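You operate a simulated robot arm through the tools that you are given. There is no shell and no other tool.

The job below is to be done with a simulated robot arm. You get a single attempt, and the scene is never put back.

TASK
Bring the picture onto the cross hair, focus it and press mark.
Fine: use the camera tube's jack, aiming knob and focus ring.

It is judged by the outcome, as a careful person would: the job done as asked, and still so three seconds after it is handed in. It fails if anything else is knocked over, pushed out of place, dropped, spilled or broken.

THE ROBOT
A 6-joint arm with a two-finger gripper, fixed in place. Base frame: the origin is on the floor under the middle of its stand, x ahead of it, y to its left, z up. Readings come in mm, degrees, newtons and seconds.
It reaches about 1572 mm from its shoulder. Its first joint turns from -166.0 to 166.0 degrees. Payload 2.45 kg.
The tool frame sits at the grasp point between the pads (the TCP): z along the fingers, y along the line on which they close. The tips reach 20 mm beyond it. The gripper opens to 140 mm; its body begins 168 mm behind the TCP.
Orientation is that of the tool frame in the base frame, as a unit quaternion [w, x, y, z]. With the fingers straight down and closing along the base's y, the tool's x points along the base's -x, its y along +y and its z along -z.

THE INTERFACE
- The arm moves only by the tool play_rows. Its argument "commands" is text: rows parted by semicolons, each of 7 numbers parted by spaces: the turn, a rotation vector about the tool's x, y, z in degrees, then the shift along the tool's x, y, z in m, then the opening, from 0 (shut) to 1 (fully open). In form: wx wy wz dx dy dz gripper; .... A call has 1 to 20 rows; each row is the pose to reach, as a shift and turn from the pose commanded when the call began, along the tool's axes at that moment. Each row takes 0.2 s and may step no farther than 50 mm and 8.6 degrees from the row before; otherwise, or with a gripper value out of range, the whole call is refused. Where a pose cannot be reached the arm comes as near as it can. A force on the tool above 40 N (or 10 N above the force at the start of the call, whichever is more), or a blocked arm, ends the call early, and 0.2 s more pass. The fingers move at their own pace (about 45 mm/s each) and stop on an object; they squeeze with about 36 N. The grip force told is the motor's: it shows also when the fingers shut on nothing. Time passes only in rows, and 0.2 s behind the last, so rows that repeat a pose let the fingers close. It gives the time, the measured TCP pose, the force on the tool (base axes), the opening and the grip force at its end, in the units of the frame above (readings bear some noise), with the torque about the TCP (base axes, N m) and any sound that the robot's microphone picked up.
- Cameras (640 x 400 px; columns grow to the right, rows downward): "scene" is fixed at [49.2, 647.7, 1777.2]; the picture's right is [-0.40, -0.92, 0.00], its down [-0.56, 0.24, -0.79] and it looks along [0.73, -0.31, -0.61] (base axes); focal length 343 px, centre (320, 200). "wrist" rides on the gripper at [78, 11, -209] in the tool frame; the picture's right is [-0.14, 0.99, 0.00], its down [-0.92, -0.13, -0.37] and it looks along [-0.36, -0.05, 0.93] (tool axes); focal length 280 px, centre (320, 200). There is no depth. A picture from a camera that has moved, and an enlarged one, comes with that camera's place and axes in the base frame and with its lens.
- grab_frame(camera): a new picture of that camera. It takes no simulated time.
- enlarge(camera, box): a new picture of the part [left, top, right, bottom] of that camera's present view, enlarged. It takes no simulated time.
- finish_job(): hands the job in; it is judged then, once.

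Places have to be worked out from the pictures, the camera data and where the tool is seen. Open the gripper and draw the arm clear of the work before you hand the job in, unless the task says otherwise.

The tools are called after "Call:" by a JSON object that holds its "op" and its "data". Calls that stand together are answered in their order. play_rows: Moves the arm, as the interface text tells. Its arguments: {"type":"object","properties":{"commands":{"type":"string"}},"required":["commands"]} The other tools are called the same way: grab_frame (camera) takes a picture; enlarge (camera, box) takes an enlarged picture of a part of a camera's view; finish_job () hands the job in.

At the start:

```text
time: 0.0
ee_pos: [691.7, -97.7, 1387.3]
ee_rot: [0.001, 0.0, 1.0, 0.0]
ft_force: [1.2, -0.2, -0.6]
torque: [0.01, -0.01, 0.02]
opening: 140.1
finger_force: 0.1
```

scene: 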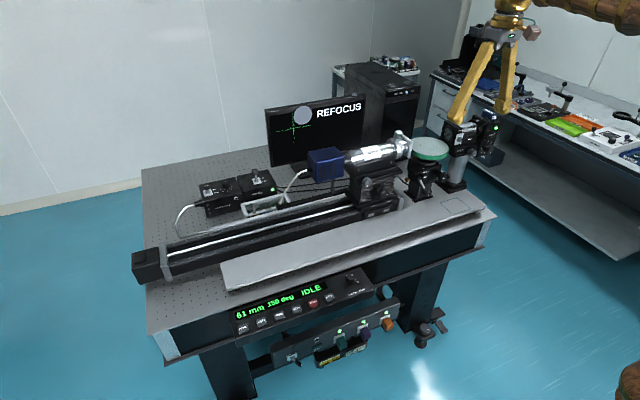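
wrist: 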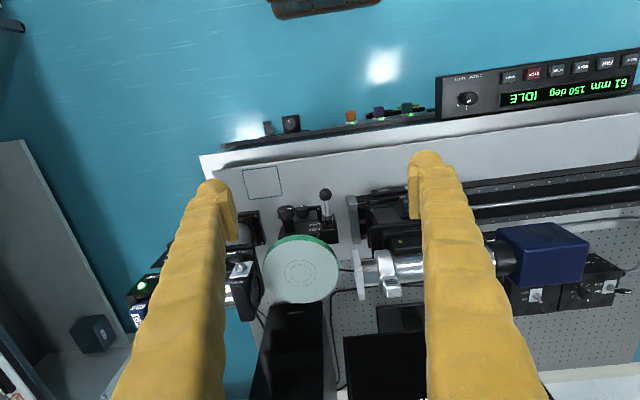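

The scene shows an optical bench with a camera tube on a rail, a monitor with a cross hair and "REFOCUS", and a control panel at the front edge. I'll take enlarged views before moving anything.

Call:
{"op": "enlarge", "data": {"camera": "scene", "box": [250, 80, 500, 236]}}

Call:
{"op": "enlarge", "data": {"camera": "scene", "box": [220, 250, 460, 400]}}

Call:
{"op": "enlarge", "data": {"camera": "wrist", "box": [220, 150, 460, 300]}}

Call:
{"op": "enlarge", "data": {"camera": "wrist", "box": [420, 40, 640, 178]}}

```text
2.56 times, centred on (375, 158) of scene
camera zoom: at [49.2, 647.7, 1777.2], right [-0.4, -0.92, 0.0], down [-0.56, 0.24, -0.79], along [0.73, -0.31, -0.61], focal length 879 px, centre (179, 308)
```

zoom: 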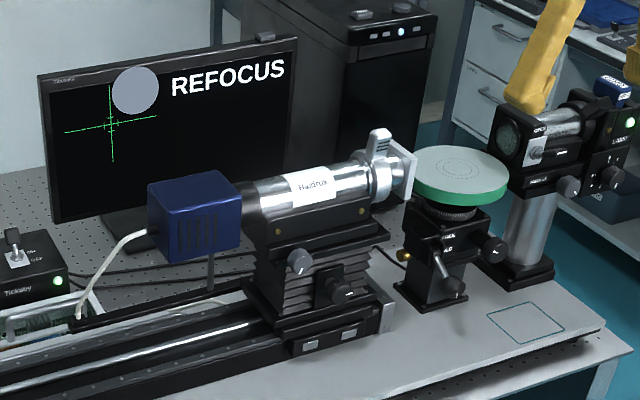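

```text
2.67 times, centred on (340, 325) of scene
camera zoom: at [49.2, 647.7, 1777.2], right [-0.4, -0.92, 0.0], down [-0.56, 0.24, -0.79], along [0.73, -0.31, -0.61], focal length 916 px, centre (267, -133)
```

zoom: 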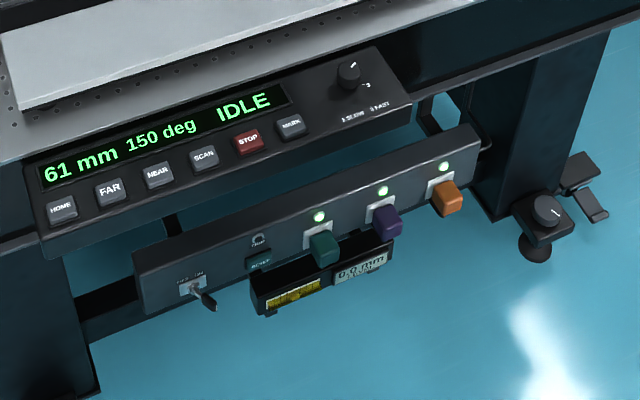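

```text
2.67 times, centred on (340, 225) of wrist
camera zoom: at [612.3, -88.1, 1596.2], right [0.14, 0.99, 0.0], down [0.92, -0.13, 0.37], along [0.36, -0.05, -0.93], focal length 748 px, centre (267, 133)
```

zoom: 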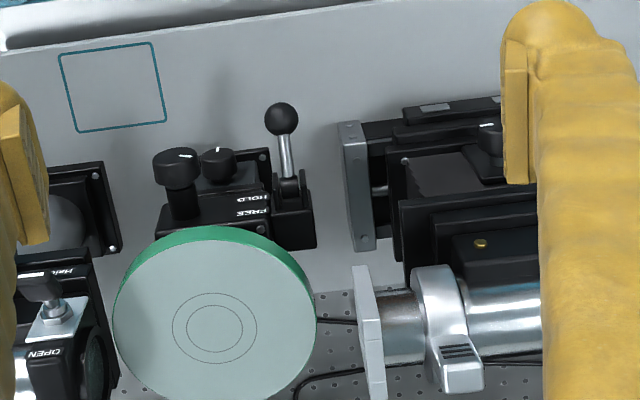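

```text
2.90 times, centred on (530, 109) of wrist
camera zoom: at [612.3, -88.1, 1596.2], right [0.14, 0.99, 0.0], down [0.92, -0.13, 0.37], along [0.36, -0.05, -0.93], focal length 813 px, centre (-289, 464)
```

zoom: 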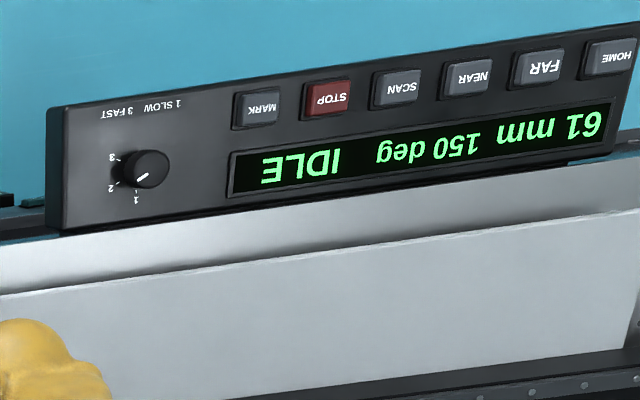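

Call:
{"op": "enlarge", "data": {"camera": "scene", "box": [335, 120, 425, 220]}}

Call:
{"op": "enlarge", "data": {"camera": "scene", "box": [260, 90, 370, 170]}}

Call:
{"op": "enlarge", "data": {"camera": "scene", "box": [400, 120, 500, 220]}}

Call:
{"op": "enlarge", "data": {"camera": "wrist", "box": [340, 180, 440, 310]}}

```text
4.00 times, centred on (380, 170) of scene
camera zoom: at [49.2, 647.7, 1777.2], right [-0.4, -0.92, 0.0], down [-0.56, 0.24, -0.79], along [0.73, -0.31, -0.61], focal length 1374 px, centre (80, 320)
```

zoom: 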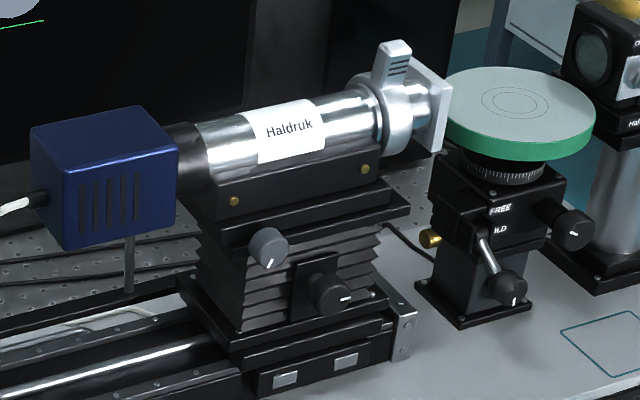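

```text
5.00 times, centred on (315, 130) of scene
camera zoom: at [49.2, 647.7, 1777.2], right [-0.4, -0.92, 0.0], down [-0.56, 0.24, -0.79], along [0.73, -0.31, -0.61], focal length 1717 px, centre (345, 550)
```

zoom: 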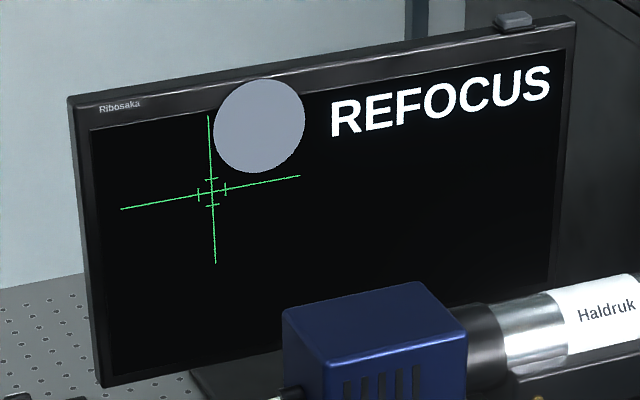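

```text
4.00 times, centred on (450, 170) of scene
camera zoom: at [49.2, 647.7, 1777.2], right [-0.4, -0.92, 0.0], down [-0.56, 0.24, -0.79], along [0.73, -0.31, -0.61], focal length 1374 px, centre (-200, 320)
```

zoom: 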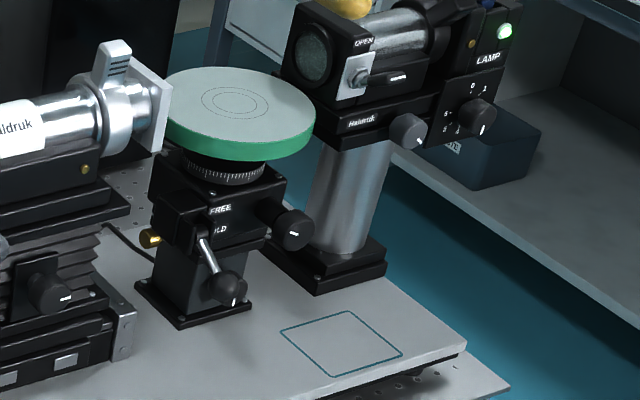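

```text
3.08 times, centred on (390, 245) of wrist
camera zoom: at [612.3, -88.1, 1596.2], right [0.14, 0.99, 0.0], down [0.92, -0.13, 0.37], along [0.36, -0.05, -0.93], focal length 863 px, centre (105, 62)
```

zoom: 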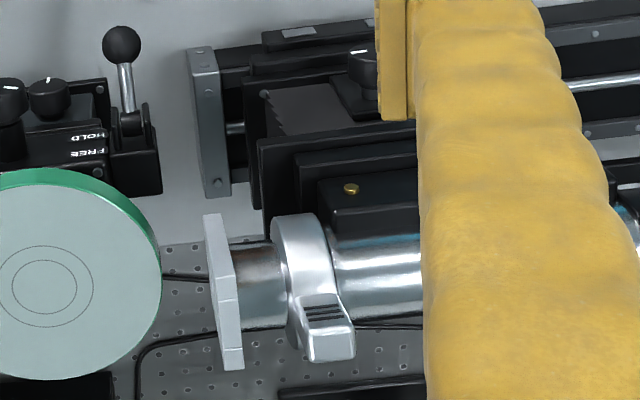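

The knobs of interest are near (860, 62, 1040) for the jack knob, with the grey aiming knob just above it. The focus lever is near (918, -14, 1243) and MARK near (647, 364, 880). To approach the knobs with the camera on top, I'll first turn the wrist 180° about the tool axis while high and clear.

Call:
{"op": "play_rows", "data": {"commands": "0 0 8 0 0 0 1; 0 0 16 0 0 0 1; 0 0 24 0 0 0 1; 0 0 32 0 0 0 1; 0 0 40 0 0 0 1; 0 0 48 0 0 0 1; 0 0 56 0 0 0 1; 0 0 64 0 0 0 1; 0 0 72 0 0 0 1; 0 0 80 0 0 0 1; 0 0 88 0 0 0 1; 0 0 90 0 0 0 1"}}

```text
time: 2.6
ee_pos: [691.9, -97.7, 1387.4]
ee_rot: [0.0, 0.708, 0.707, 0.0]
ft_force: [-0.1, -1.4, -0.1]
torque: [0.0, -0.01, 0.0]
opening: 140.0
finger_force: 0.0
```

The wrist turned 90° cleanly, putting the camera on the +Y side. I'll continue another 90° so the camera ends up on the far (+X) side.

Call:
{"op": "play_rows", "data": {"commands": "0 0 8 0 0 0 1; 0 0 16 0 0 0 1; 0 0 24 0 0 0 1; 0 0 32 0 0 0 1; 0 0 40 0 0 0 1; 0 0 48 0 0 0 1; 0 0 56 0 0 0 1; 0 0 64 0 0 0 1; 0 0 72 0 0 0 1; 0 0 80 0 0 0 1; 0 0 88 0 0 0 1; 0 0 90 0 0 0 1"}}

Call:
{"op": "grab_frame", "data": {"camera": "wrist"}}

Call:
{"op": "grab_frame", "data": {"camera": "scene"}}

```text
time: 5.2
ee_pos: [691.0, -98.2, 1387.8]
ee_rot: [0.001, 1.0, 0.0, 0.0]
ft_force: [-0.5, -0.1, 0.7]
torque: [-0.01, -0.03, 0.04]
opening: 140.2
finger_force: 0.1
```

```text
taken
camera wrist: at [768.6, -110.0, 1596.3], right [-0.14, -0.99, 0.0], down [-0.92, 0.13, 0.37], along [-0.36, 0.05, -0.93], focal length 280 px, centre (320, 200)
```

wrist: 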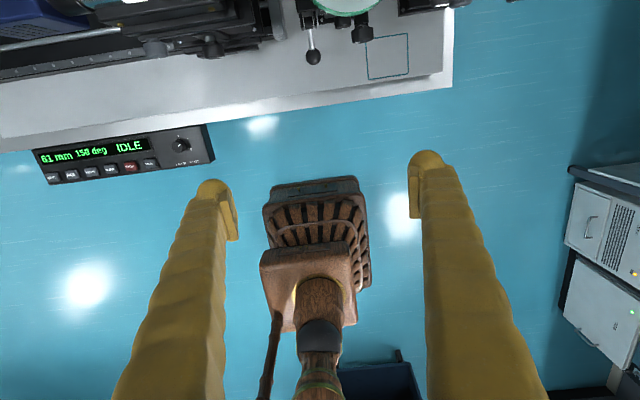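

```text
taken
```

scene: 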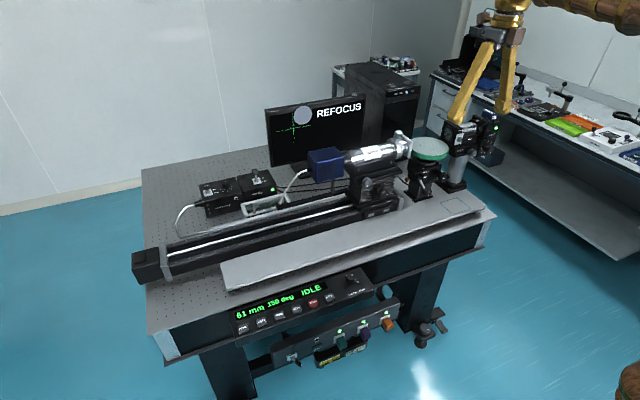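

The wrist flip succeeded and the camera now sits on the +X side. Next I'll pitch the fingers up toward +X while moving back and down to about (630, 30, 1250), which is still clear of the table equipment. That gives a front view of the camera tube.

Call:
{"op": "play_rows", "data": {"commands": "0 6 0 -0.006 -0.013 0.014 1; 0 12 0 -0.012 -0.026 0.028 1; 0 18 0 -0.018 -0.039 0.042 1; 0 24 0 -0.024 -0.052 0.056 1; 0 30 0 -0.030 -0.065 0.070 1; 0 36 0 -0.036 -0.078 0.084 1; 0 42 0 -0.042 -0.091 0.098 1; 0 48 0 -0.048 -0.104 0.112 1; 0 54 0 -0.054 -0.117 0.126 1; 0 60 0 -0.060 -0.128 0.137 1"}}

Call:
{"op": "grab_frame", "data": {"camera": "wrist"}}

Call:
{"op": "grab_frame", "data": {"camera": "scene"}}

```text
time: 7.4
ee_pos: [631.0, 11.5, 1249.8]
ee_rot: [-0.009, 0.865, 0.005, 0.501]
ft_force: [-0.3, -0.3, 0.0]
torque: [0.01, 0.01, -0.01]
opening: 139.8
finger_force: 0.1
out of reach, approached as far as the arm can: row 4, 5, 6, 7, 8, 9, 10
```

```text
taken
camera wrist: at [488.5, -5.0, 1420.0], right [-0.05, -0.99, -0.13], down [-0.78, 0.12, -0.61], along [0.62, 0.07, -0.78], focal length 280 px, centre (320, 200)
```

wrist: 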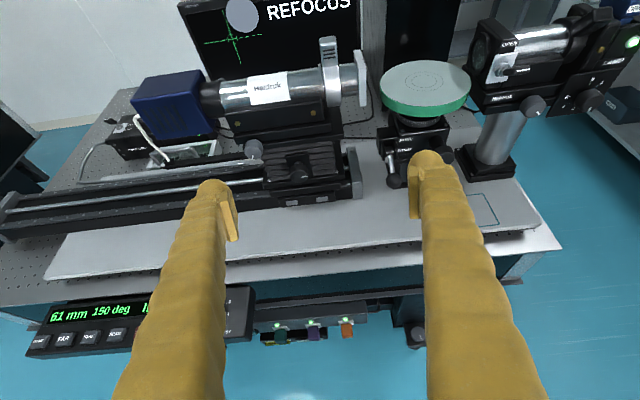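

```text
taken
```

scene: 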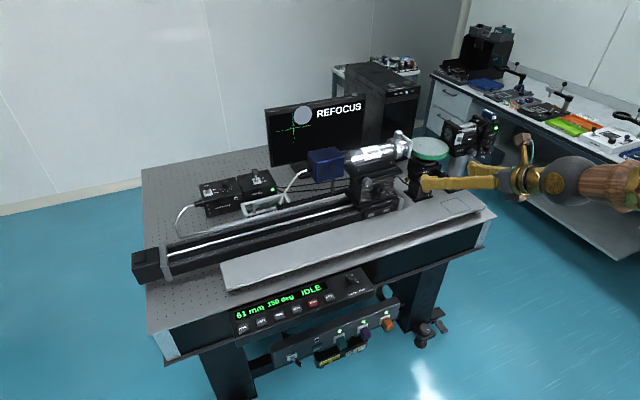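

The rows fell short in Y (11.5 instead of 30), so a joint limit or wrist singularity may be near. I'll test a small roll back about the tool axis to see what the arm can do here.

Call:
{"op": "play_rows", "data": {"commands": "0 0 0 0 0 0 1"}}

Call:
{"op": "enlarge", "data": {"camera": "wrist", "box": [180, 0, 420, 220]}}

Call:
{"op": "enlarge", "data": {"camera": "wrist", "box": [220, 60, 380, 160]}}

Call:
{"op": "enlarge", "data": {"camera": "wrist", "box": [230, 120, 390, 220]}}

```text
time: 7.8
ee_pos: [631.8, 11.1, 1249.4]
ee_rot: [-0.008, 0.865, 0.004, 0.501]
ft_force: [-0.4, -0.9, 0.2]
torque: [0.0, 0.03, -0.01]
opening: 140.0
finger_force: 0.1
```

```text
1.82 times, centred on (300, 110) of wrist
camera zoom: at [488.8, -5.1, 1420.1], right [-0.05, -0.99, -0.13], down [-0.78, 0.12, -0.61], along [0.62, 0.07, -0.78], focal length 510 px, centre (356, 364)
```

zoom: 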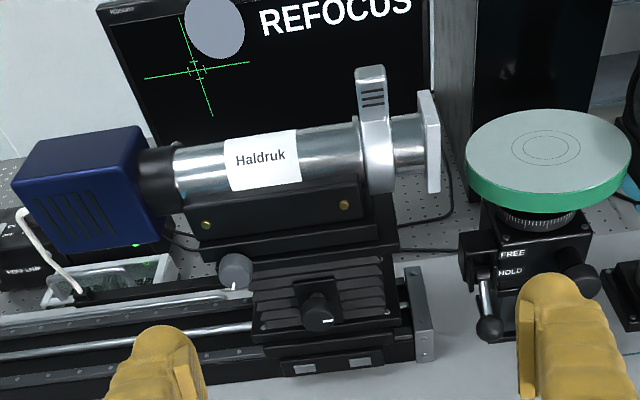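

```text
4.00 times, centred on (300, 110) of wrist
camera zoom: at [488.8, -5.1, 1420.1], right [-0.05, -0.99, -0.13], down [-0.78, 0.12, -0.61], along [0.62, 0.07, -0.78], focal length 1122 px, centre (400, 560)
```

zoom: 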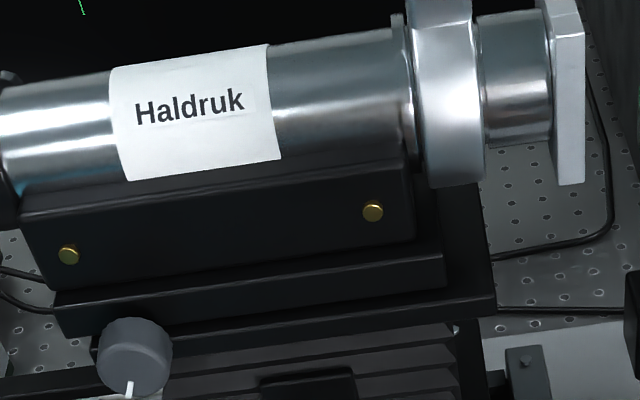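

```text
4.00 times, centred on (310, 170) of wrist
camera zoom: at [488.8, -5.1, 1420.1], right [-0.05, -0.99, -0.13], down [-0.78, 0.12, -0.61], along [0.62, 0.07, -0.78], focal length 1122 px, centre (360, 320)
```

zoom: 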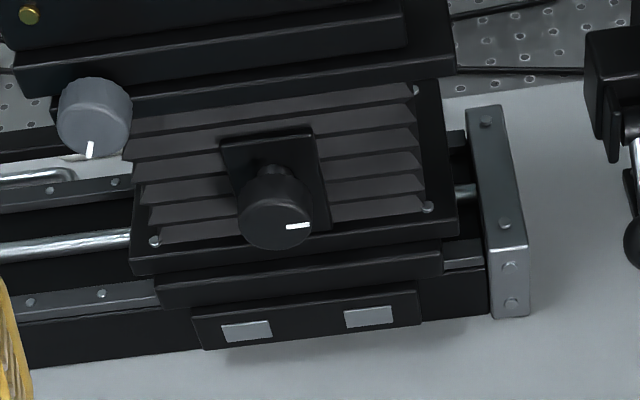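

The zoomed views let me triangulate the jack knob face at about (861, 65, 1046), the aiming knob face at (860, 129, 1118) and the focus lever tip at (922, -18, 1249). The shortfall looks like the wrist singularity (tool in line with forearm), so I'll cross it by pitching up within the arm's plane before moving sideways.

Call:
{"op": "play_rows", "data": {"commands": "0 3.75 0 0.010 0 0.004 1; 0 7.5 0 0.019 0 0.008 1; 0 11.25 0 0.029 0 0.013 1; 0 15 0 0.039 0 0.017 1; 0 18.75 0 0.048 0 0.021 1; 0 22.5 0 0.058 0 0.025 1; 0 26.25 0 0.067 0 0.030 1; 0 30 0 0.077 0 0.034 1"}}

Call:
{"op": "grab_frame", "data": {"camera": "scene"}}

Call:
{"op": "grab_frame", "data": {"camera": "wrist"}}

```text
time: 9.6
ee_pos: [698.8, 28.0, 1302.0]
ee_rot: [0.009, 0.708, -0.003, 0.706]
ft_force: [-0.5, 0.3, -0.3]
torque: [0.01, 0.02, -0.02]
opening: 139.9
finger_force: 0.1
out of reach, approached as far as the arm can: row 1, 5, 6, 7, 8
```

```text
taken
```

scene: 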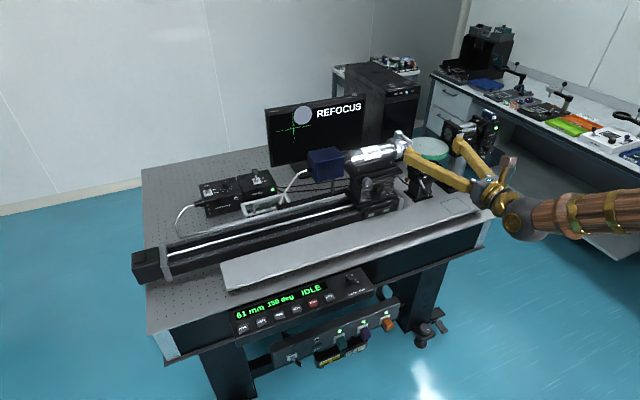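

```text
taken
camera wrist: at [488.8, 19.8, 1379.8], right [-0.02, -0.99, -0.13], down [-0.37, 0.13, -0.92], along [0.93, 0.03, -0.37], focal length 280 px, centre (320, 200)
```

wrist: 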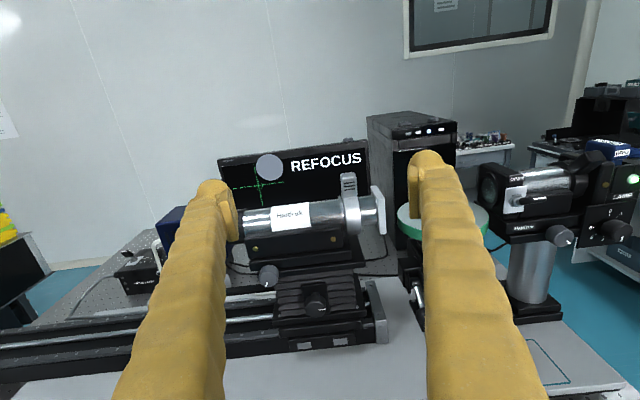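

The tool is now horizontal, pointing +X with the camera on top, and it is past the singularity. I'll lower to about (700, 65, 1160) to check the arm tracks commands here.

Call:
{"op": "play_rows", "data": {"commands": "0 0 0 -0.014 -0.0035 0 1; 0 0 0 -0.028 -0.007 0 1; 0 0 0 -0.042 -0.0105 0 1; 0 0 0 -0.056 -0.014 0 1; 0 0 0 -0.07 -0.0175 0 1; 0 0 0 -0.084 -0.021 0 1; 0 0 0 -0.098 -0.0245 0 1; 0 0 0 -0.112 -0.028 0 1; 0 0 0 -0.126 -0.0315 0 1; 0 0 0 -0.14 -0.035 0 1"}}

Call:
{"op": "grab_frame", "data": {"camera": "wrist"}}

Call:
{"op": "enlarge", "data": {"camera": "wrist", "box": [200, 60, 440, 210]}}

```text
time: 11.8
ee_pos: [731.5, 74.3, 1189.1]
ee_rot: [0.006, 0.708, 0.0, 0.706]
ft_force: [0.5, 0.2, -0.7]
torque: [0.02, -0.01, 0.03]
opening: 139.8
finger_force: 0.0
out of reach, approached as far as the arm can: row 1, 2, 3, 4, 5, 6, 7, 8, 9, 10
```

```text
taken
camera wrist: at [521.0, 64.4, 1268.7], right [-0.01, -0.99, -0.13], down [-0.37, 0.12, -0.92], along [0.93, 0.04, -0.37], focal length 280 px, centre (320, 200)
```

wrist: 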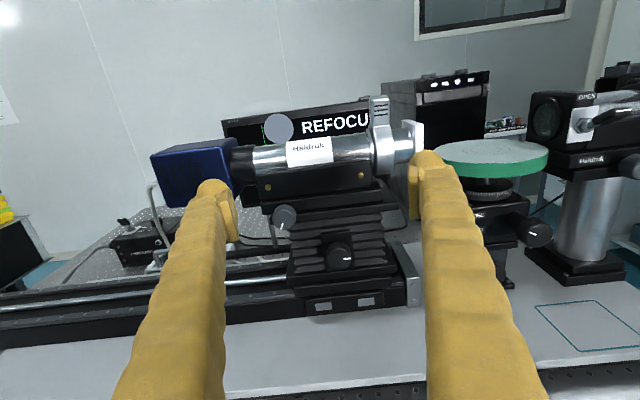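

```text
2.67 times, centred on (320, 135) of wrist
camera zoom: at [521.0, 64.4, 1268.7], right [-0.01, -0.99, -0.13], down [-0.37, 0.12, -0.92], along [0.93, 0.04, -0.37], focal length 748 px, centre (320, 373)
```

zoom: 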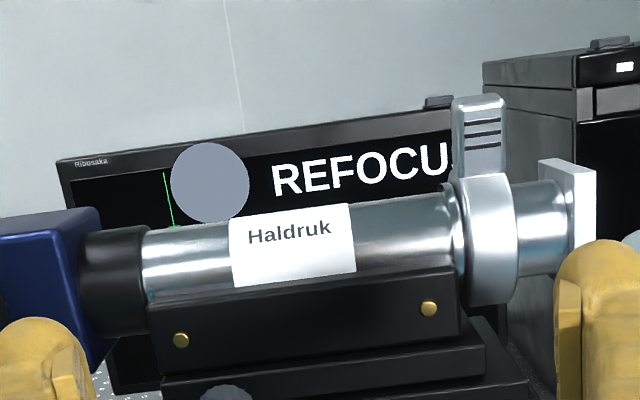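

The arm stopped at (731, 74, 1189), meaning the wrist was too close to the shoulder. Farther out should be reachable, so I'll move forward to x≈775 and lower toward the jack knob height.

Call:
{"op": "play_rows", "data": {"commands": "0 0 0 0 0 0.02 1; 0 0 0 0 0 0.04 1; 0 0 0 0 0 0.06 1; 0 0 0 0 0 0.076 1; 0 0 0 -0.02 0 0.076 1; 0 0 0 -0.04 0 0.076 1; 0 0 0 -0.06 0 0.076 1; 0 0 0 -0.08 0 0.076 1; 0 0 0 -0.1 0 0.076 1; 0 0 0 -0.116 0 0.076 1; 0 0 0 -0.116 0 0.076 1"}}

Call:
{"op": "grab_frame", "data": {"camera": "wrist"}}

Call:
{"op": "grab_frame", "data": {"camera": "scene"}}

```text
time: 14.2
ee_pos: [808.6, 89.9, 1088.8]
ee_rot: [0.027, 0.711, 0.006, 0.702]
ft_force: [-0.3, 0.3, 0.1]
torque: [0.02, 0.0, 0.02]
opening: 140.1
finger_force: 0.1
out of reach, approached as far as the arm can: row 1, 2, 3, 4, 5, 6, 7, 8, 9, 10, 11
```

```text
taken
camera wrist: at [599.4, 87.7, 1169.5], right [-0.03, -1.0, -0.09], down [-0.38, 0.1, -0.92], along [0.93, 0.01, -0.38], focal length 280 px, centre (320, 200)
```

wrist: 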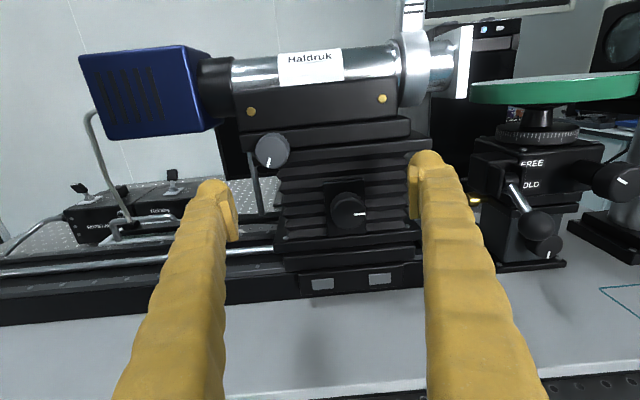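

```text
taken
```

scene: 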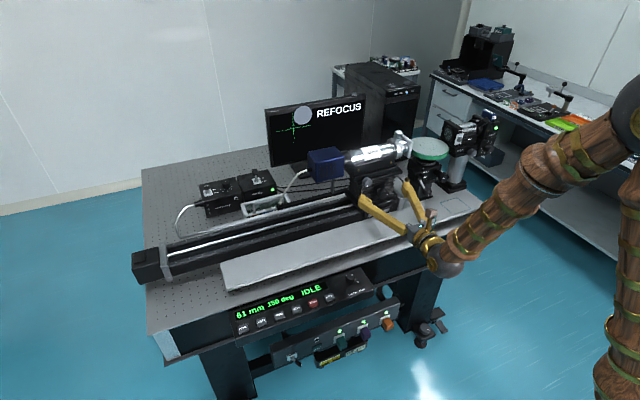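

The pose is still offset from what I commanded, and the forearm is sloping steeply down. I'll run a hold command to see whether this is a true limit or just lag.

Call:
{"op": "play_rows", "data": {"commands": "0 0 0 0 0 0 1; 0 0 0 0 0 0 1; 0 0 0 0 0 0 1; 0 0 0 0 0 0 1"}}

```text
time: 15.2
ee_pos: [808.7, 89.9, 1090.0]
ee_rot: [0.027, 0.711, 0.006, 0.703]
ft_force: [0.2, 0.0, -0.3]
torque: [-0.02, -0.03, -0.01]
opening: 139.9
finger_force: 0.0
```

Call:
{"op": "play_rows", "data": {"commands": "0 0 0 0 0 0.01 1; 0 0 0 0 0 0.02 1; 0 0 0 0 0 0.02 1"}}

```text
time: 16.0
ee_pos: [829.0, 90.3, 1090.4]
ee_rot: [0.025, 0.711, 0.007, 0.703]
ft_force: [0.5, -0.5, 0.3]
torque: [0.0, -0.03, 0.01]
opening: 140.2
finger_force: 0.0
```

The arm tracked that +X move without complaint, so the command pose resets to the actual one. I'll now shift to y≈65, level the small roll/yaw error, and see whether this holds.

Call:
{"op": "play_rows", "data": {"commands": "0.4 0.2 0.6 0 0.006 0 1; 0.8 0.3 1.3 0 0.012 0 1; 1.2 0.5 2 0 0.018 0 1; 1.5 0.65 2.6 0 0.025 0 1; 1.5 0.65 2.6 0 0.025 0 1"}}

```text
time: 17.2
ee_pos: [830.2, 82.0, 1100.6]
ee_rot: [0.025, 0.711, 0.004, 0.703]
ft_force: [-0.2, 0.9, -0.4]
torque: [0.01, 0.0, 0.0]
opening: 140.4
finger_force: 0.0
out of reach, approached as far as the arm can: row 1, 2, 3, 4, 5
```

The roll toward + is blocked while − should be free, so joint 6 is at its limit with the camera on top. I'll back off and roll −90°, so the camera is to the +Y side and the fingers close vertically, which leaves turning range both ways.

Call:
{"op": "play_rows", "data": {"commands": "0 0 -2 0 0 -0.02 1; 0 0 -8 0 0 -0.04 1; 0 0 -16 0 0 -0.06 0.9; 0 0 -24 0 0 -0.06 0.8; 0 0 -32 0 0 -0.06 0.7; 0 0 -40 0 0 -0.06 0.7; 0 0 -48 0 0 -0.06 0.7; 0 0 -56 0 0 -0.06 0.7; 0 0 -64 0 0 -0.06 0.7; 0 0 -72 0 0 -0.06 0.7; 0 0 -80 0 0 -0.06 0.7; 0 0 -87.4 0 0 -0.06 0.7"}}

Call:
{"op": "grab_frame", "data": {"camera": "wrist"}}

Call:
{"op": "grab_frame", "data": {"camera": "scene"}}

```text
time: 19.8
ee_pos: [770.6, 85.3, 1102.7]
ee_rot: [0.504, 0.511, 0.495, 0.49]
ft_force: [0.2, -0.6, -0.3]
torque: [0.02, 0.01, -0.04]
opening: 98.1
finger_force: 0.1
```

```text
taken
camera wrist: at [563.6, 167.8, 1115.7], right [0.01, -0.14, 0.99], down [-0.4, -0.91, -0.12], along [0.92, -0.39, -0.06], focal length 280 px, centre (320, 200)
```

wrist: 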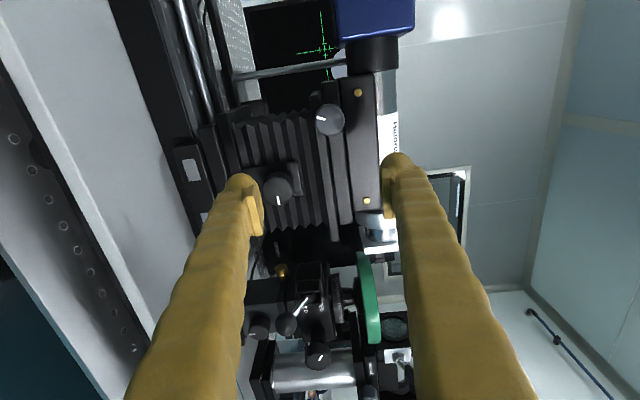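

```text
taken
```

scene: 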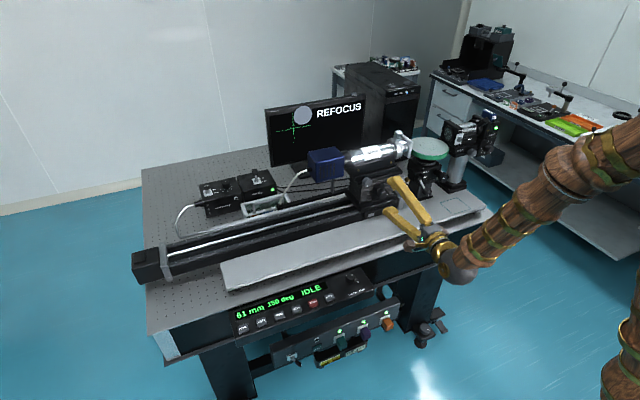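

The roll went through exactly, and the pose is now (771, 85, 1103) with fingers closing vertically and good clearance. I'll enlarge the wrist view to pin down both knobs from this angle.

Call:
{"op": "enlarge", "data": {"camera": "wrist", "box": [220, 80, 380, 240]}}

Call:
{"op": "enlarge", "data": {"camera": "scene", "box": [330, 130, 450, 240]}}

```text
2.50 times, centred on (300, 160) of wrist
camera zoom: at [563.6, 167.8, 1115.7], right [0.01, -0.14, 0.99], down [-0.4, -0.91, -0.12], along [0.92, -0.39, -0.06], focal length 701 px, centre (370, 300)
```

zoom: 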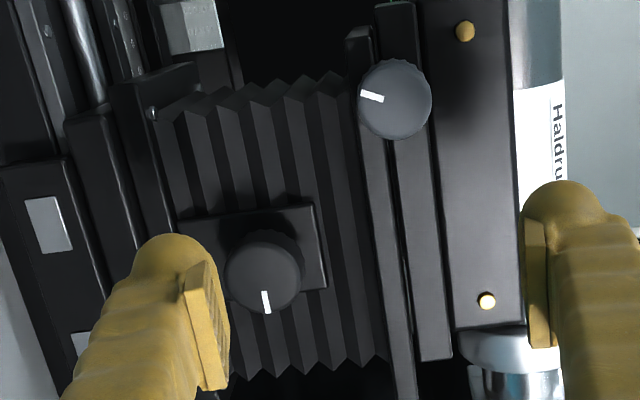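

```text
3.64 times, centred on (390, 185) of scene
camera zoom: at [49.2, 647.7, 1777.2], right [-0.4, -0.92, 0.0], down [-0.56, 0.24, -0.79], along [0.73, -0.31, -0.61], focal length 1249 px, centre (66, 254)
```

zoom: 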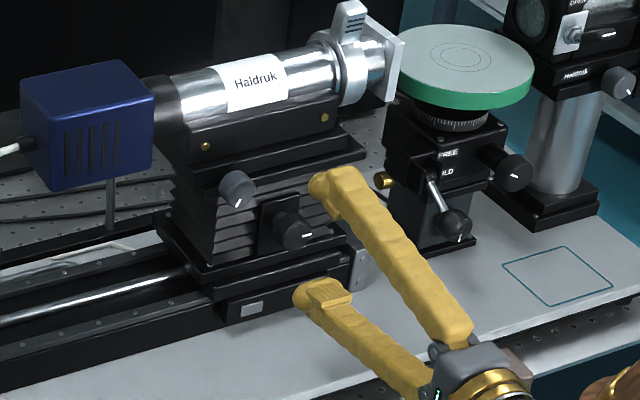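

The rays agree on a jack knob axis near y≈62, z≈1048 with its front face near x≈858, and an aiming knob axis near y≈129, z≈1118. I'll line up in front of the jack knob at x≈795 with a narrower opening and check.

Call:
{"op": "play_rows", "data": {"commands": "-0.1 0 0 -0.0028 -0.0068 0.003 0.65; -0.2 0 0 -0.0056 -0.0137 0.006 0.6; -0.3 0 0 -0.0084 -0.0205 0.009 0.55; -0.4 0 0 -0.0112 -0.0274 0.012 0.5; -0.5 0 0 -0.014 -0.0342 0.015 0.45; -0.6 0 0 -0.0169 -0.041 0.018 0.45; -0.7 0 0 -0.0197 -0.0479 0.021 0.45; -0.7 0 0 -0.0225 -0.0547 0.025 0.45; -0.7 0 0 -0.0225 -0.0547 0.025 0.45"}}

Call:
{"op": "grab_frame", "data": {"camera": "wrist"}}

Call:
{"op": "enlarge", "data": {"camera": "scene", "box": [330, 130, 450, 240]}}

```text
time: 21.8
ee_pos: [793.6, 60.8, 1047.7]
ee_rot: [0.506, 0.508, 0.491, 0.494]
ft_force: [-0.2, 0.4, -0.9]
torque: [-0.01, 0.02, -0.01]
opening: 62.7
finger_force: 0.1
```

```text
taken
camera wrist: at [586.7, 144.4, 1058.1], right [-0.01, -0.14, 0.99], down [-0.4, -0.91, -0.13], along [0.92, -0.39, -0.05], focal length 280 px, centre (320, 200)
```

wrist: 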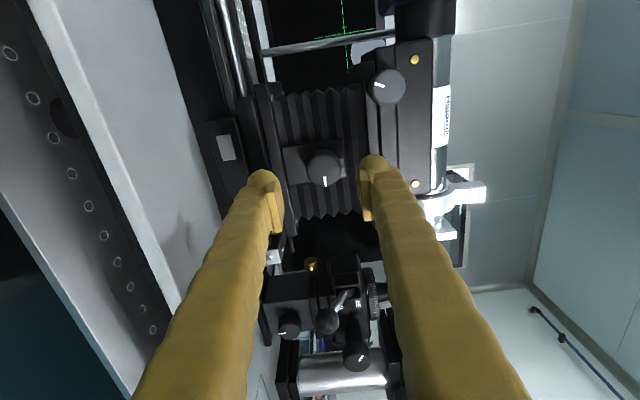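

```text
3.64 times, centred on (390, 185) of scene
camera zoom: at [49.2, 647.7, 1777.2], right [-0.4, -0.92, 0.0], down [-0.56, 0.24, -0.79], along [0.73, -0.31, -0.61], focal length 1249 px, centre (66, 254)
```

zoom: 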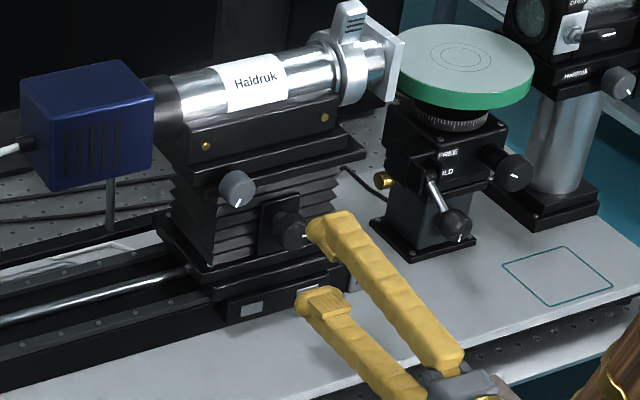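

Call:
{"op": "enlarge", "data": {"camera": "wrist", "box": [270, 130, 380, 215]}}

```text
4.71 times, centred on (325, 172) of wrist
camera zoom: at [586.7, 144.4, 1058.1], right [-0.01, -0.14, 0.99], down [-0.4, -0.91, -0.13], along [0.92, -0.39, -0.05], focal length 1320 px, centre (296, 329)
```

zoom: 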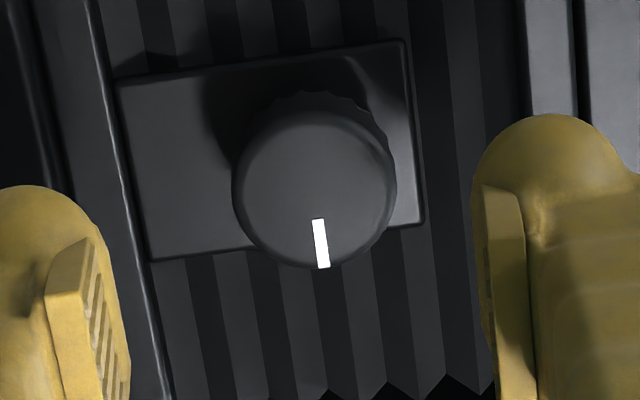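

The enlarged view puts the knob about 3.7 mm above my tool axis, with a diameter of about 34 mm and its front face near x≈861. I'll correct that, narrow to about 48 mm, and advance until the pads overlap the knob by roughly 11 mm.

Call:
{"op": "play_rows", "data": {"commands": "0 0 0 0.001 0.0037 0.005 0.4; 0 0 0 0.001 0.0037 0.01 0.35; 0 0 0 0.001 0.0037 0.015 0.35; 0 0 0 0.001 0.0037 0.025 0.35; 0 0 0 0.001 0.0037 0.035 0.35; 0 0 0 0.001 0.0037 0.042 0.35; 0 0 0 0.001 0.0037 0.048 0.35; 0 0 0 0.001 0.0037 0.054 0.35; 0 0 0 0.001 0.0037 0.059 0.35; 0 0 0 0.001 0.0037 0.059 0.35"}}

Call:
{"op": "grab_frame", "data": {"camera": "wrist"}}

Call:
{"op": "enlarge", "data": {"camera": "scene", "box": [330, 150, 430, 240]}}

Call:
{"op": "enlarge", "data": {"camera": "wrist", "box": [250, 80, 410, 200]}}

```text
time: 24.0
ee_pos: [852.2, 61.5, 1050.5]
ee_rot: [0.507, 0.508, 0.49, 0.494]
ft_force: [1.1, -0.3, 0.1]
torque: [-0.02, -0.01, 0.03]
opening: 49.0
finger_force: 0.0
```

```text
taken
camera wrist: at [644.8, 143.5, 1061.5], right [-0.01, -0.14, 0.99], down [-0.4, -0.91, -0.13], along [0.92, -0.39, -0.05], focal length 280 px, centre (320, 200)
```

wrist: 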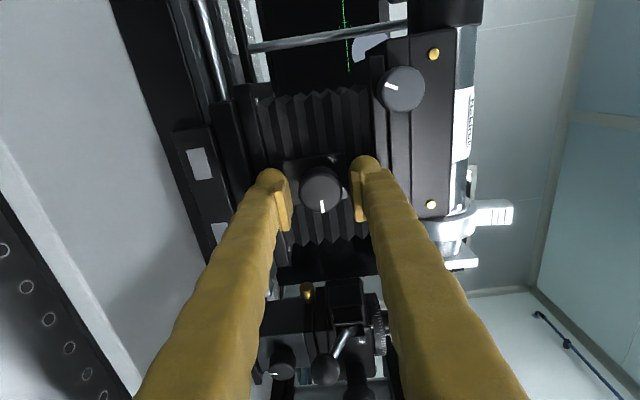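

```text
4.44 times, centred on (380, 195) of scene
camera zoom: at [49.2, 647.7, 1777.2], right [-0.4, -0.92, 0.0], down [-0.56, 0.24, -0.79], along [0.73, -0.31, -0.61], focal length 1526 px, centre (53, 222)
```

zoom: 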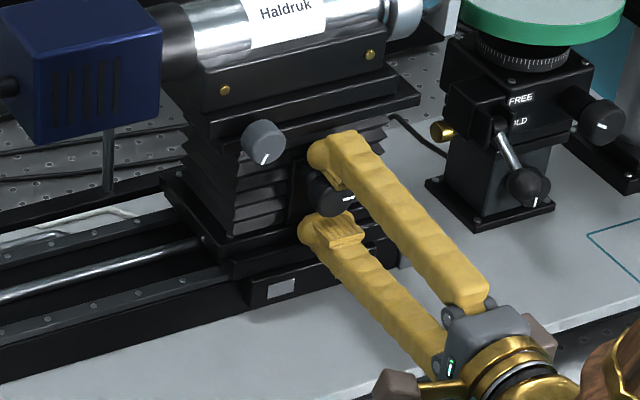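

```text
3.33 times, centred on (330, 140) of wrist
camera zoom: at [644.8, 143.5, 1061.5], right [-0.01, -0.14, 0.99], down [-0.4, -0.91, -0.13], along [0.92, -0.39, -0.05], focal length 935 px, centre (287, 400)
```

zoom: 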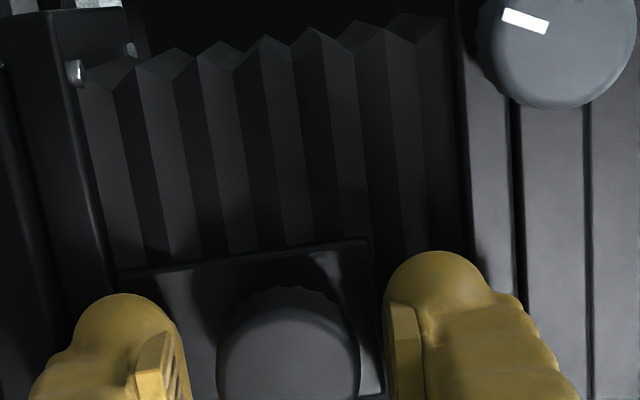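

The fingers straddle the knob, centred within about 1–2 mm. I'll close on it and watch the forces.

Call:
{"op": "play_rows", "data": {"commands": "0 0 0 0 0 0 0.3; 0 0 0 0 0 0 0.25; 0 0 0 0 0 0 0.2; 0 0 0 0 0 0 0.15; 0 0 0 0 0 0 0.15"}}

Call:
{"op": "enlarge", "data": {"camera": "wrist", "box": [250, 140, 410, 240]}}

Call:
{"op": "enlarge", "data": {"camera": "scene", "box": [260, 90, 380, 170]}}

```text
time: 25.2
ee_pos: [852.6, 60.8, 1052.9]
ee_rot: [0.507, 0.508, 0.491, 0.494]
ft_force: [1.8, -0.5, 15.5]
torque: [0.06, -0.12, -0.02]
opening: 32.5
finger_force: 45.0
```

```text
4.00 times, centred on (330, 190) of wrist
camera zoom: at [644.8, 143.5, 1062.0], right [-0.01, -0.14, 0.99], down [-0.4, -0.91, -0.13], along [0.92, -0.39, -0.05], focal length 1122 px, centre (280, 240)
```

zoom: 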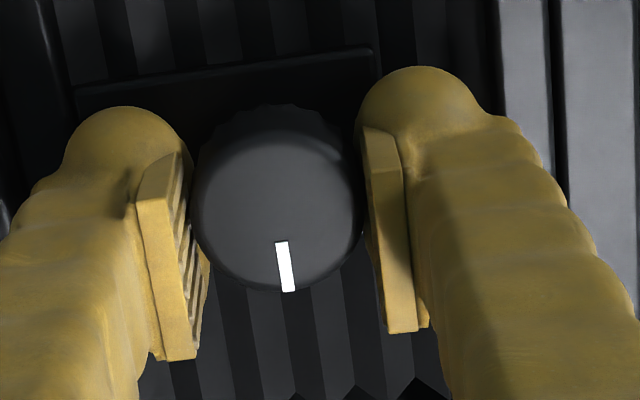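

```text
5.00 times, centred on (320, 130) of scene
camera zoom: at [49.2, 647.7, 1777.2], right [-0.4, -0.92, 0.0], down [-0.56, 0.24, -0.79], along [0.73, -0.31, -0.61], focal length 1717 px, centre (320, 550)
```

zoom: 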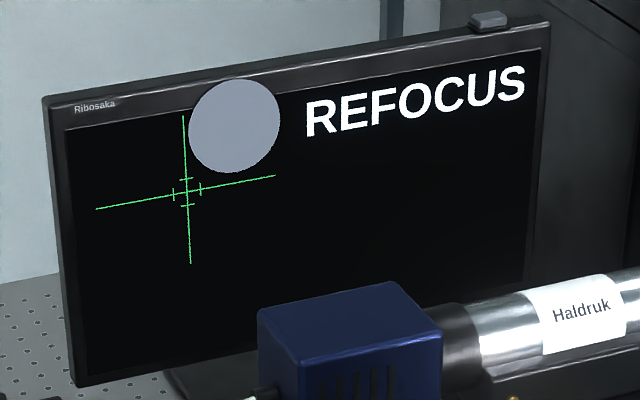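

The knob is gripped (32.5 mm), with a vertical bias of about 15 N because the knob is 2–3 mm above my centre. I'll relieve that with a small upward shift, then make a trial turn of +16° about the tool axis.

Call:
{"op": "play_rows", "data": {"commands": "0 0 0 0 0.0012 0 0.15; 0 0 0 0 0.0024 0 0.15; 0 0 0 0 0.0024 0 0.15"}}

Call:
{"op": "play_rows", "data": {"commands": "0 0 4 0 0 0 0.15; 0 0 8 0 0 0 0.15; 0 0 12 0 0 0 0.15; 0 0 16 0 0 0 0.15; 0 0 16 0 0 0 0.15"}}

Call:
{"op": "enlarge", "data": {"camera": "wrist", "box": [250, 140, 410, 240]}}

Call:
{"op": "enlarge", "data": {"camera": "scene", "box": [260, 90, 380, 170]}}

```text
time: 26.0
ee_pos: [852.6, 59.8, 1051.9]
ee_rot: [0.505, 0.509, 0.493, 0.493]
ft_force: [5.2, 2.6, -11.1]
torque: [-0.04, 0.11, 0.07]
opening: 32.6
finger_force: 44.9
```

```text
time: 27.1
ee_pos: [851.5, 60.5, 1050.6]
ee_rot: [0.433, 0.572, 0.418, 0.557]
ft_force: [9.7, 0.0, -6.8]
torque: [-0.09, 0.18, -0.2]
opening: 32.4
finger_force: 45.3
stopped in row 5: the force on the tool passed its limit at 42 N (the readings are from after the stop); the commanded pose is now the measured one
```

```text
4.00 times, centred on (330, 190) of wrist
camera zoom: at [644.7, 137.7, 1083.2], right [-0.01, -0.41, 0.91], down [-0.4, -0.84, -0.38], along [0.92, -0.36, -0.15], focal length 1122 px, centre (280, 240)
```

zoom: 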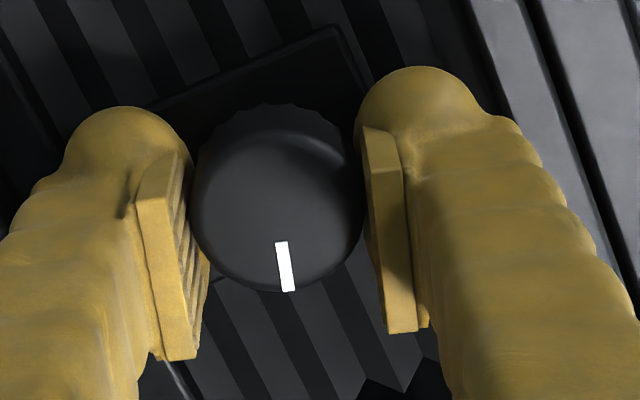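

```text
5.00 times, centred on (320, 130) of scene
camera zoom: at [49.2, 647.7, 1777.2], right [-0.4, -0.92, 0.0], down [-0.56, 0.24, -0.79], along [0.73, -0.31, -0.61], focal length 1717 px, centre (320, 550)
```

zoom: 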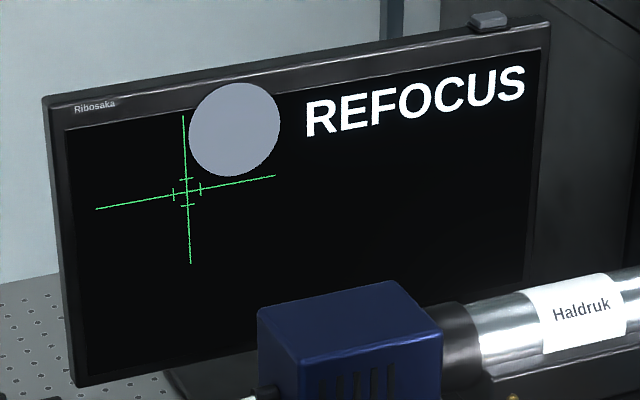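

The knob turned with the gripper and the disc moved down slightly, which is the wanted direction. At roughly 0.2 px per degree in the zoom, I need on the order of 250°. The force limit tripped from small misalignment, so I'll check the settled forces before continuing.

Call:
{"op": "play_rows", "data": {"commands": "0 0 0 0 0 0 0.15; 0 0 0 0 0 0 0.15"}}

```text
time: 27.7
ee_pos: [852.0, 61.1, 1052.1]
ee_rot: [0.433, 0.572, 0.418, 0.557]
ft_force: [13.0, 1.0, -10.2]
torque: [-0.08, 0.12, -0.1]
opening: 32.7
finger_force: 45.2
```

Call:
{"op": "play_rows", "data": {"commands": "0 0 0 0 -0.0009 0.001 0.15; 0 0 0 0 -0.0009 0.001 0.15"}}

Call:
{"op": "play_rows", "data": {"commands": "0 0 3 0 0 0 0.15; 0 0 6 0 0 0 0.15; 0 0 9 0 0 0 0.15; 0 0 9 0 0 0 0.15"}}

```text
time: 28.3
ee_pos: [851.3, 60.9, 1049.8]
ee_rot: [0.433, 0.571, 0.418, 0.558]
ft_force: [-24.7, -1.5, 2.5]
torque: [-0.04, -0.09, 0.08]
opening: 32.6
finger_force: 44.7
```

```text
time: 29.3
ee_pos: [852.4, 60.5, 1049.8]
ee_rot: [0.388, 0.603, 0.371, 0.59]
ft_force: [-32.5, 1.8, -2.5]
torque: [-0.05, 0.05, 0.17]
opening: 32.6
finger_force: 45.5
```

The lateral forces are near zero now, and only the axial push (−32 N) needs relieving by about 0.8 mm. I'll do that and keep turning.

Call:
{"op": "play_rows", "data": {"commands": "0 0 0 0 0 -0.0008 0.15; 0 0 4 0 0 -0.0008 0.15; 0 0 8 0 0 -0.0008 0.15; 0 0 12 0 0 -0.0008 0.15; 0 0 16 0 0 -0.0008 0.15; 0 0 16 0 0 -0.0008 0.15"}}

Call:
{"op": "enlarge", "data": {"camera": "scene", "box": [260, 90, 380, 170]}}

```text
time: 30.7
ee_pos: [852.2, 62.1, 1048.6]
ee_rot: [0.301, 0.649, 0.285, 0.638]
ft_force: [18.9, 18.6, -30.4]
torque: [-0.19, 0.33, 0.13]
opening: 32.8
finger_force: 45.5
```

```text
5.00 times, centred on (320, 130) of scene
camera zoom: at [49.2, 647.7, 1777.2], right [-0.4, -0.92, 0.0], down [-0.56, 0.24, -0.79], along [0.73, -0.31, -0.61], focal length 1717 px, centre (320, 550)
```

zoom: 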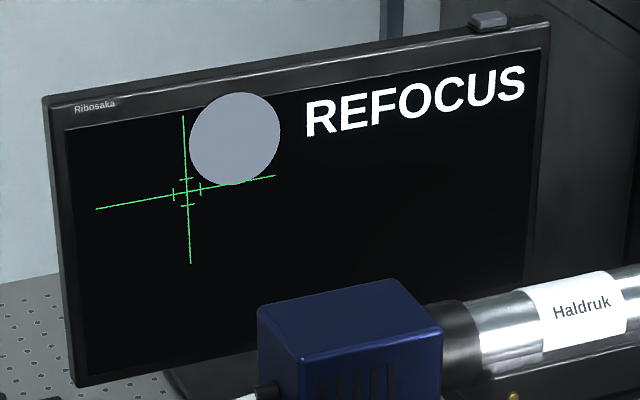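

The disc has come down a quarter of the way (13 of about 52 zoom px for 40°). The force pattern shows the knob axis is really at about y=66.5, z=1051.5, roughly 5 mm off my TCP. I'll open, recentre on that axis, and roll back 80° for another bite.

Call:
{"op": "play_rows", "data": {"commands": "0 0 0 0 -0.0005 0 0.3; 0 0 0 0 -0.001 0 0.4; 0 0 0 0.002 -0.0015 0 0.4; 0 0 0 0.004 -0.002 0 0.4; 0 0 0 0.0054 -0.0025 0 0.4; 0 0 -8 0.0054 -0.0025 0 0.4; 0 0 -16 0.0054 -0.0025 0 0.4; 0 0 -24 0.0054 -0.0025 0 0.4; 0 0 -32 0.0054 -0.0025 0 0.4; 0 0 -40 0.0054 -0.0025 0 0.4; 0 0 -48 0.0054 -0.0025 0 0.4; 0 0 -56 0.0054 -0.0025 0 0.4; 0 0 -64 0.0054 -0.0025 0 0.4; 0 0 -72 0.0054 -0.0025 0 0.4; 0 0 -80 0.0054 -0.0025 0 0.4; 0 0 -80 0.0054 -0.0025 0 0.4"}}

Call:
{"op": "grab_frame", "data": {"camera": "wrist"}}

Call:
{"op": "enlarge", "data": {"camera": "wrist", "box": [250, 140, 410, 240]}}

Call:
{"op": "enlarge", "data": {"camera": "scene", "box": [260, 90, 380, 170]}}

```text
time: 34.1
ee_pos: [852.4, 66.3, 1052.9]
ee_rot: [0.642, 0.313, 0.635, 0.294]
ft_force: [-0.9, 0.6, 0.3]
torque: [-0.01, 0.0, 0.02]
opening: 55.9
finger_force: 0.1
```

```text
taken
camera wrist: at [644.2, 138.9, 1011.4], right [0.02, 0.52, 0.86], down [-0.39, -0.78, 0.48], along [0.92, -0.34, 0.19], focal length 280 px, centre (320, 200)
```

wrist: 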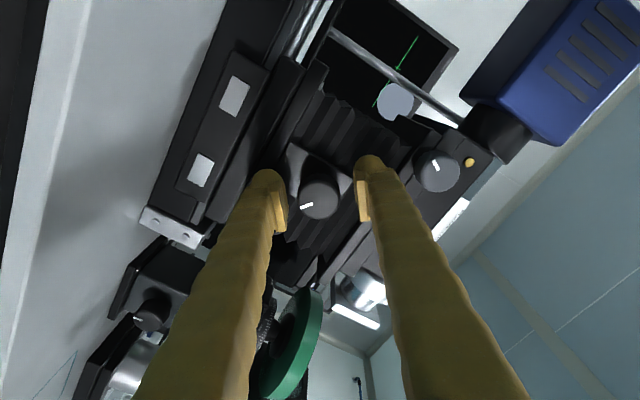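

```text
4.00 times, centred on (330, 190) of wrist
camera zoom: at [644.2, 138.9, 1011.4], right [0.02, 0.52, 0.86], down [-0.39, -0.78, 0.48], along [0.92, -0.34, 0.19], focal length 1122 px, centre (280, 240)
```

zoom: 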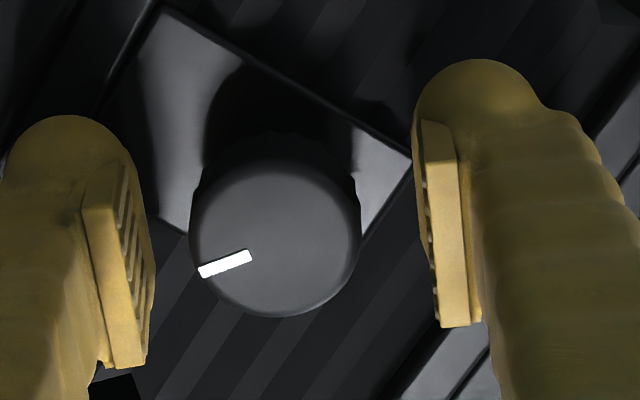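

```text
5.00 times, centred on (320, 130) of scene
camera zoom: at [49.2, 647.7, 1777.2], right [-0.4, -0.92, 0.0], down [-0.56, 0.24, -0.79], along [0.73, -0.31, -0.61], focal length 1717 px, centre (320, 550)
```

zoom: 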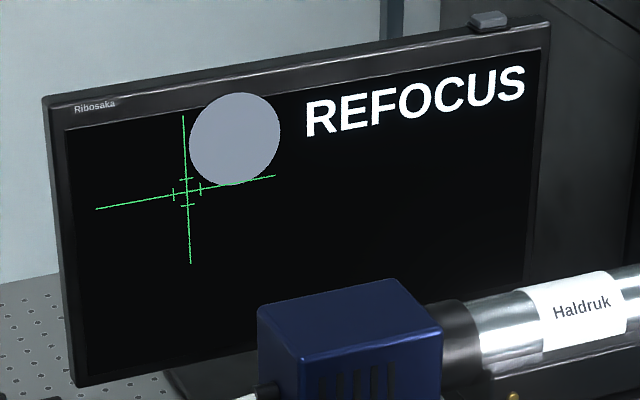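

The knob now sits centred between the pads (within about 1 mm) and the disc did not move. I'll close and check forces before turning.

Call:
{"op": "play_rows", "data": {"commands": "0 0 0 0 -0.0007 0 0.35; 0 0 0 0 -0.0007 0 0.3; 0 0 0 0 -0.0007 0 0.25; 0 0 0 0 -0.0007 0 0.2; 0 0 0 0 -0.0007 0 0.18; 0 0 0 0 -0.0007 0 0.18"}}

Call:
{"op": "play_rows", "data": {"commands": "0 0 4 0 0 0 0.18; 0 0 8 0 0 0 0.18; 0 0 12 0 0 0 0.18; 0 0 16 0 0 0 0.18; 0 0 16 0 0 0 0.18"}}

```text
time: 35.5
ee_pos: [852.7, 65.6, 1051.4]
ee_rot: [0.642, 0.315, 0.634, 0.294]
ft_force: [0.9, -3.7, -2.8]
torque: [0.0, -0.05, -0.04]
opening: 32.1
finger_force: 44.6
```

```text
time: 36.7
ee_pos: [852.1, 66.0, 1050.9]
ee_rot: [0.595, 0.399, 0.585, 0.381]
ft_force: [-0.3, 4.4, 1.2]
torque: [-0.03, 0.01, 0.1]
opening: 32.1
finger_force: 44.9
```

Forces stay small with the axis centred. I'll continue turning another 60°.

Call:
{"op": "play_rows", "data": {"commands": "0 0 4 0 0 0 0.18; 0 0 8 0 0 0 0.18; 0 0 12 0 0 0 0.18; 0 0 16 0 0 0 0.18; 0 0 20 0 0 0 0.18; 0 0 24 0 0 0 0.18; 0 0 28 0 0 0 0.18; 0 0 32 0 0 0 0.18; 0 0 36 0 0 0 0.18; 0 0 40 0 0 0 0.18; 0 0 44 0 0 0 0.18; 0 0 48 0 0 0 0.18; 0 0 52 0 0 0 0.18; 0 0 56 0 0 0 0.18; 0 0 60 0 0 0 0.18; 0 0 60 0 0 0 0.18"}}

Call:
{"op": "enlarge", "data": {"camera": "scene", "box": [260, 90, 380, 170]}}

Call:
{"op": "enlarge", "data": {"camera": "wrist", "box": [250, 140, 410, 240]}}

```text
time: 40.1
ee_pos: [852.3, 65.5, 1052.3]
ee_rot: [0.325, 0.638, 0.306, 0.628]
ft_force: [12.6, -2.7, 35.5]
torque: [-0.14, -0.28, 0.26]
opening: 32.4
finger_force: 45.3
```

```text
5.00 times, centred on (320, 130) of scene
camera zoom: at [49.2, 647.7, 1777.2], right [-0.4, -0.92, 0.0], down [-0.56, 0.24, -0.79], along [0.73, -0.31, -0.61], focal length 1717 px, centre (320, 550)
```

zoom: 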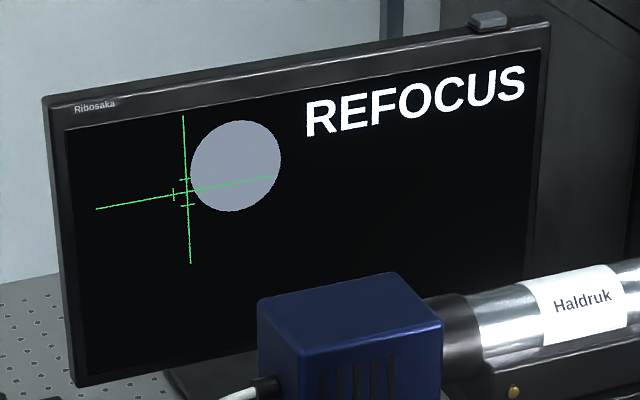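

```text
4.00 times, centred on (330, 190) of wrist
camera zoom: at [644.2, 126.6, 1108.0], right [-0.02, -0.71, 0.71], down [-0.39, -0.65, -0.66], along [0.92, -0.29, -0.26], focal length 1122 px, centre (280, 240)
```

zoom: 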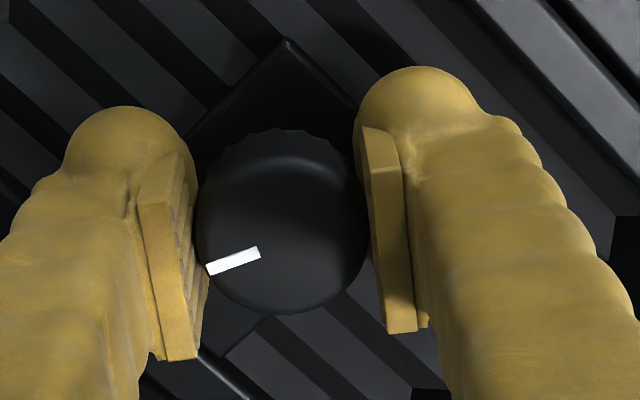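

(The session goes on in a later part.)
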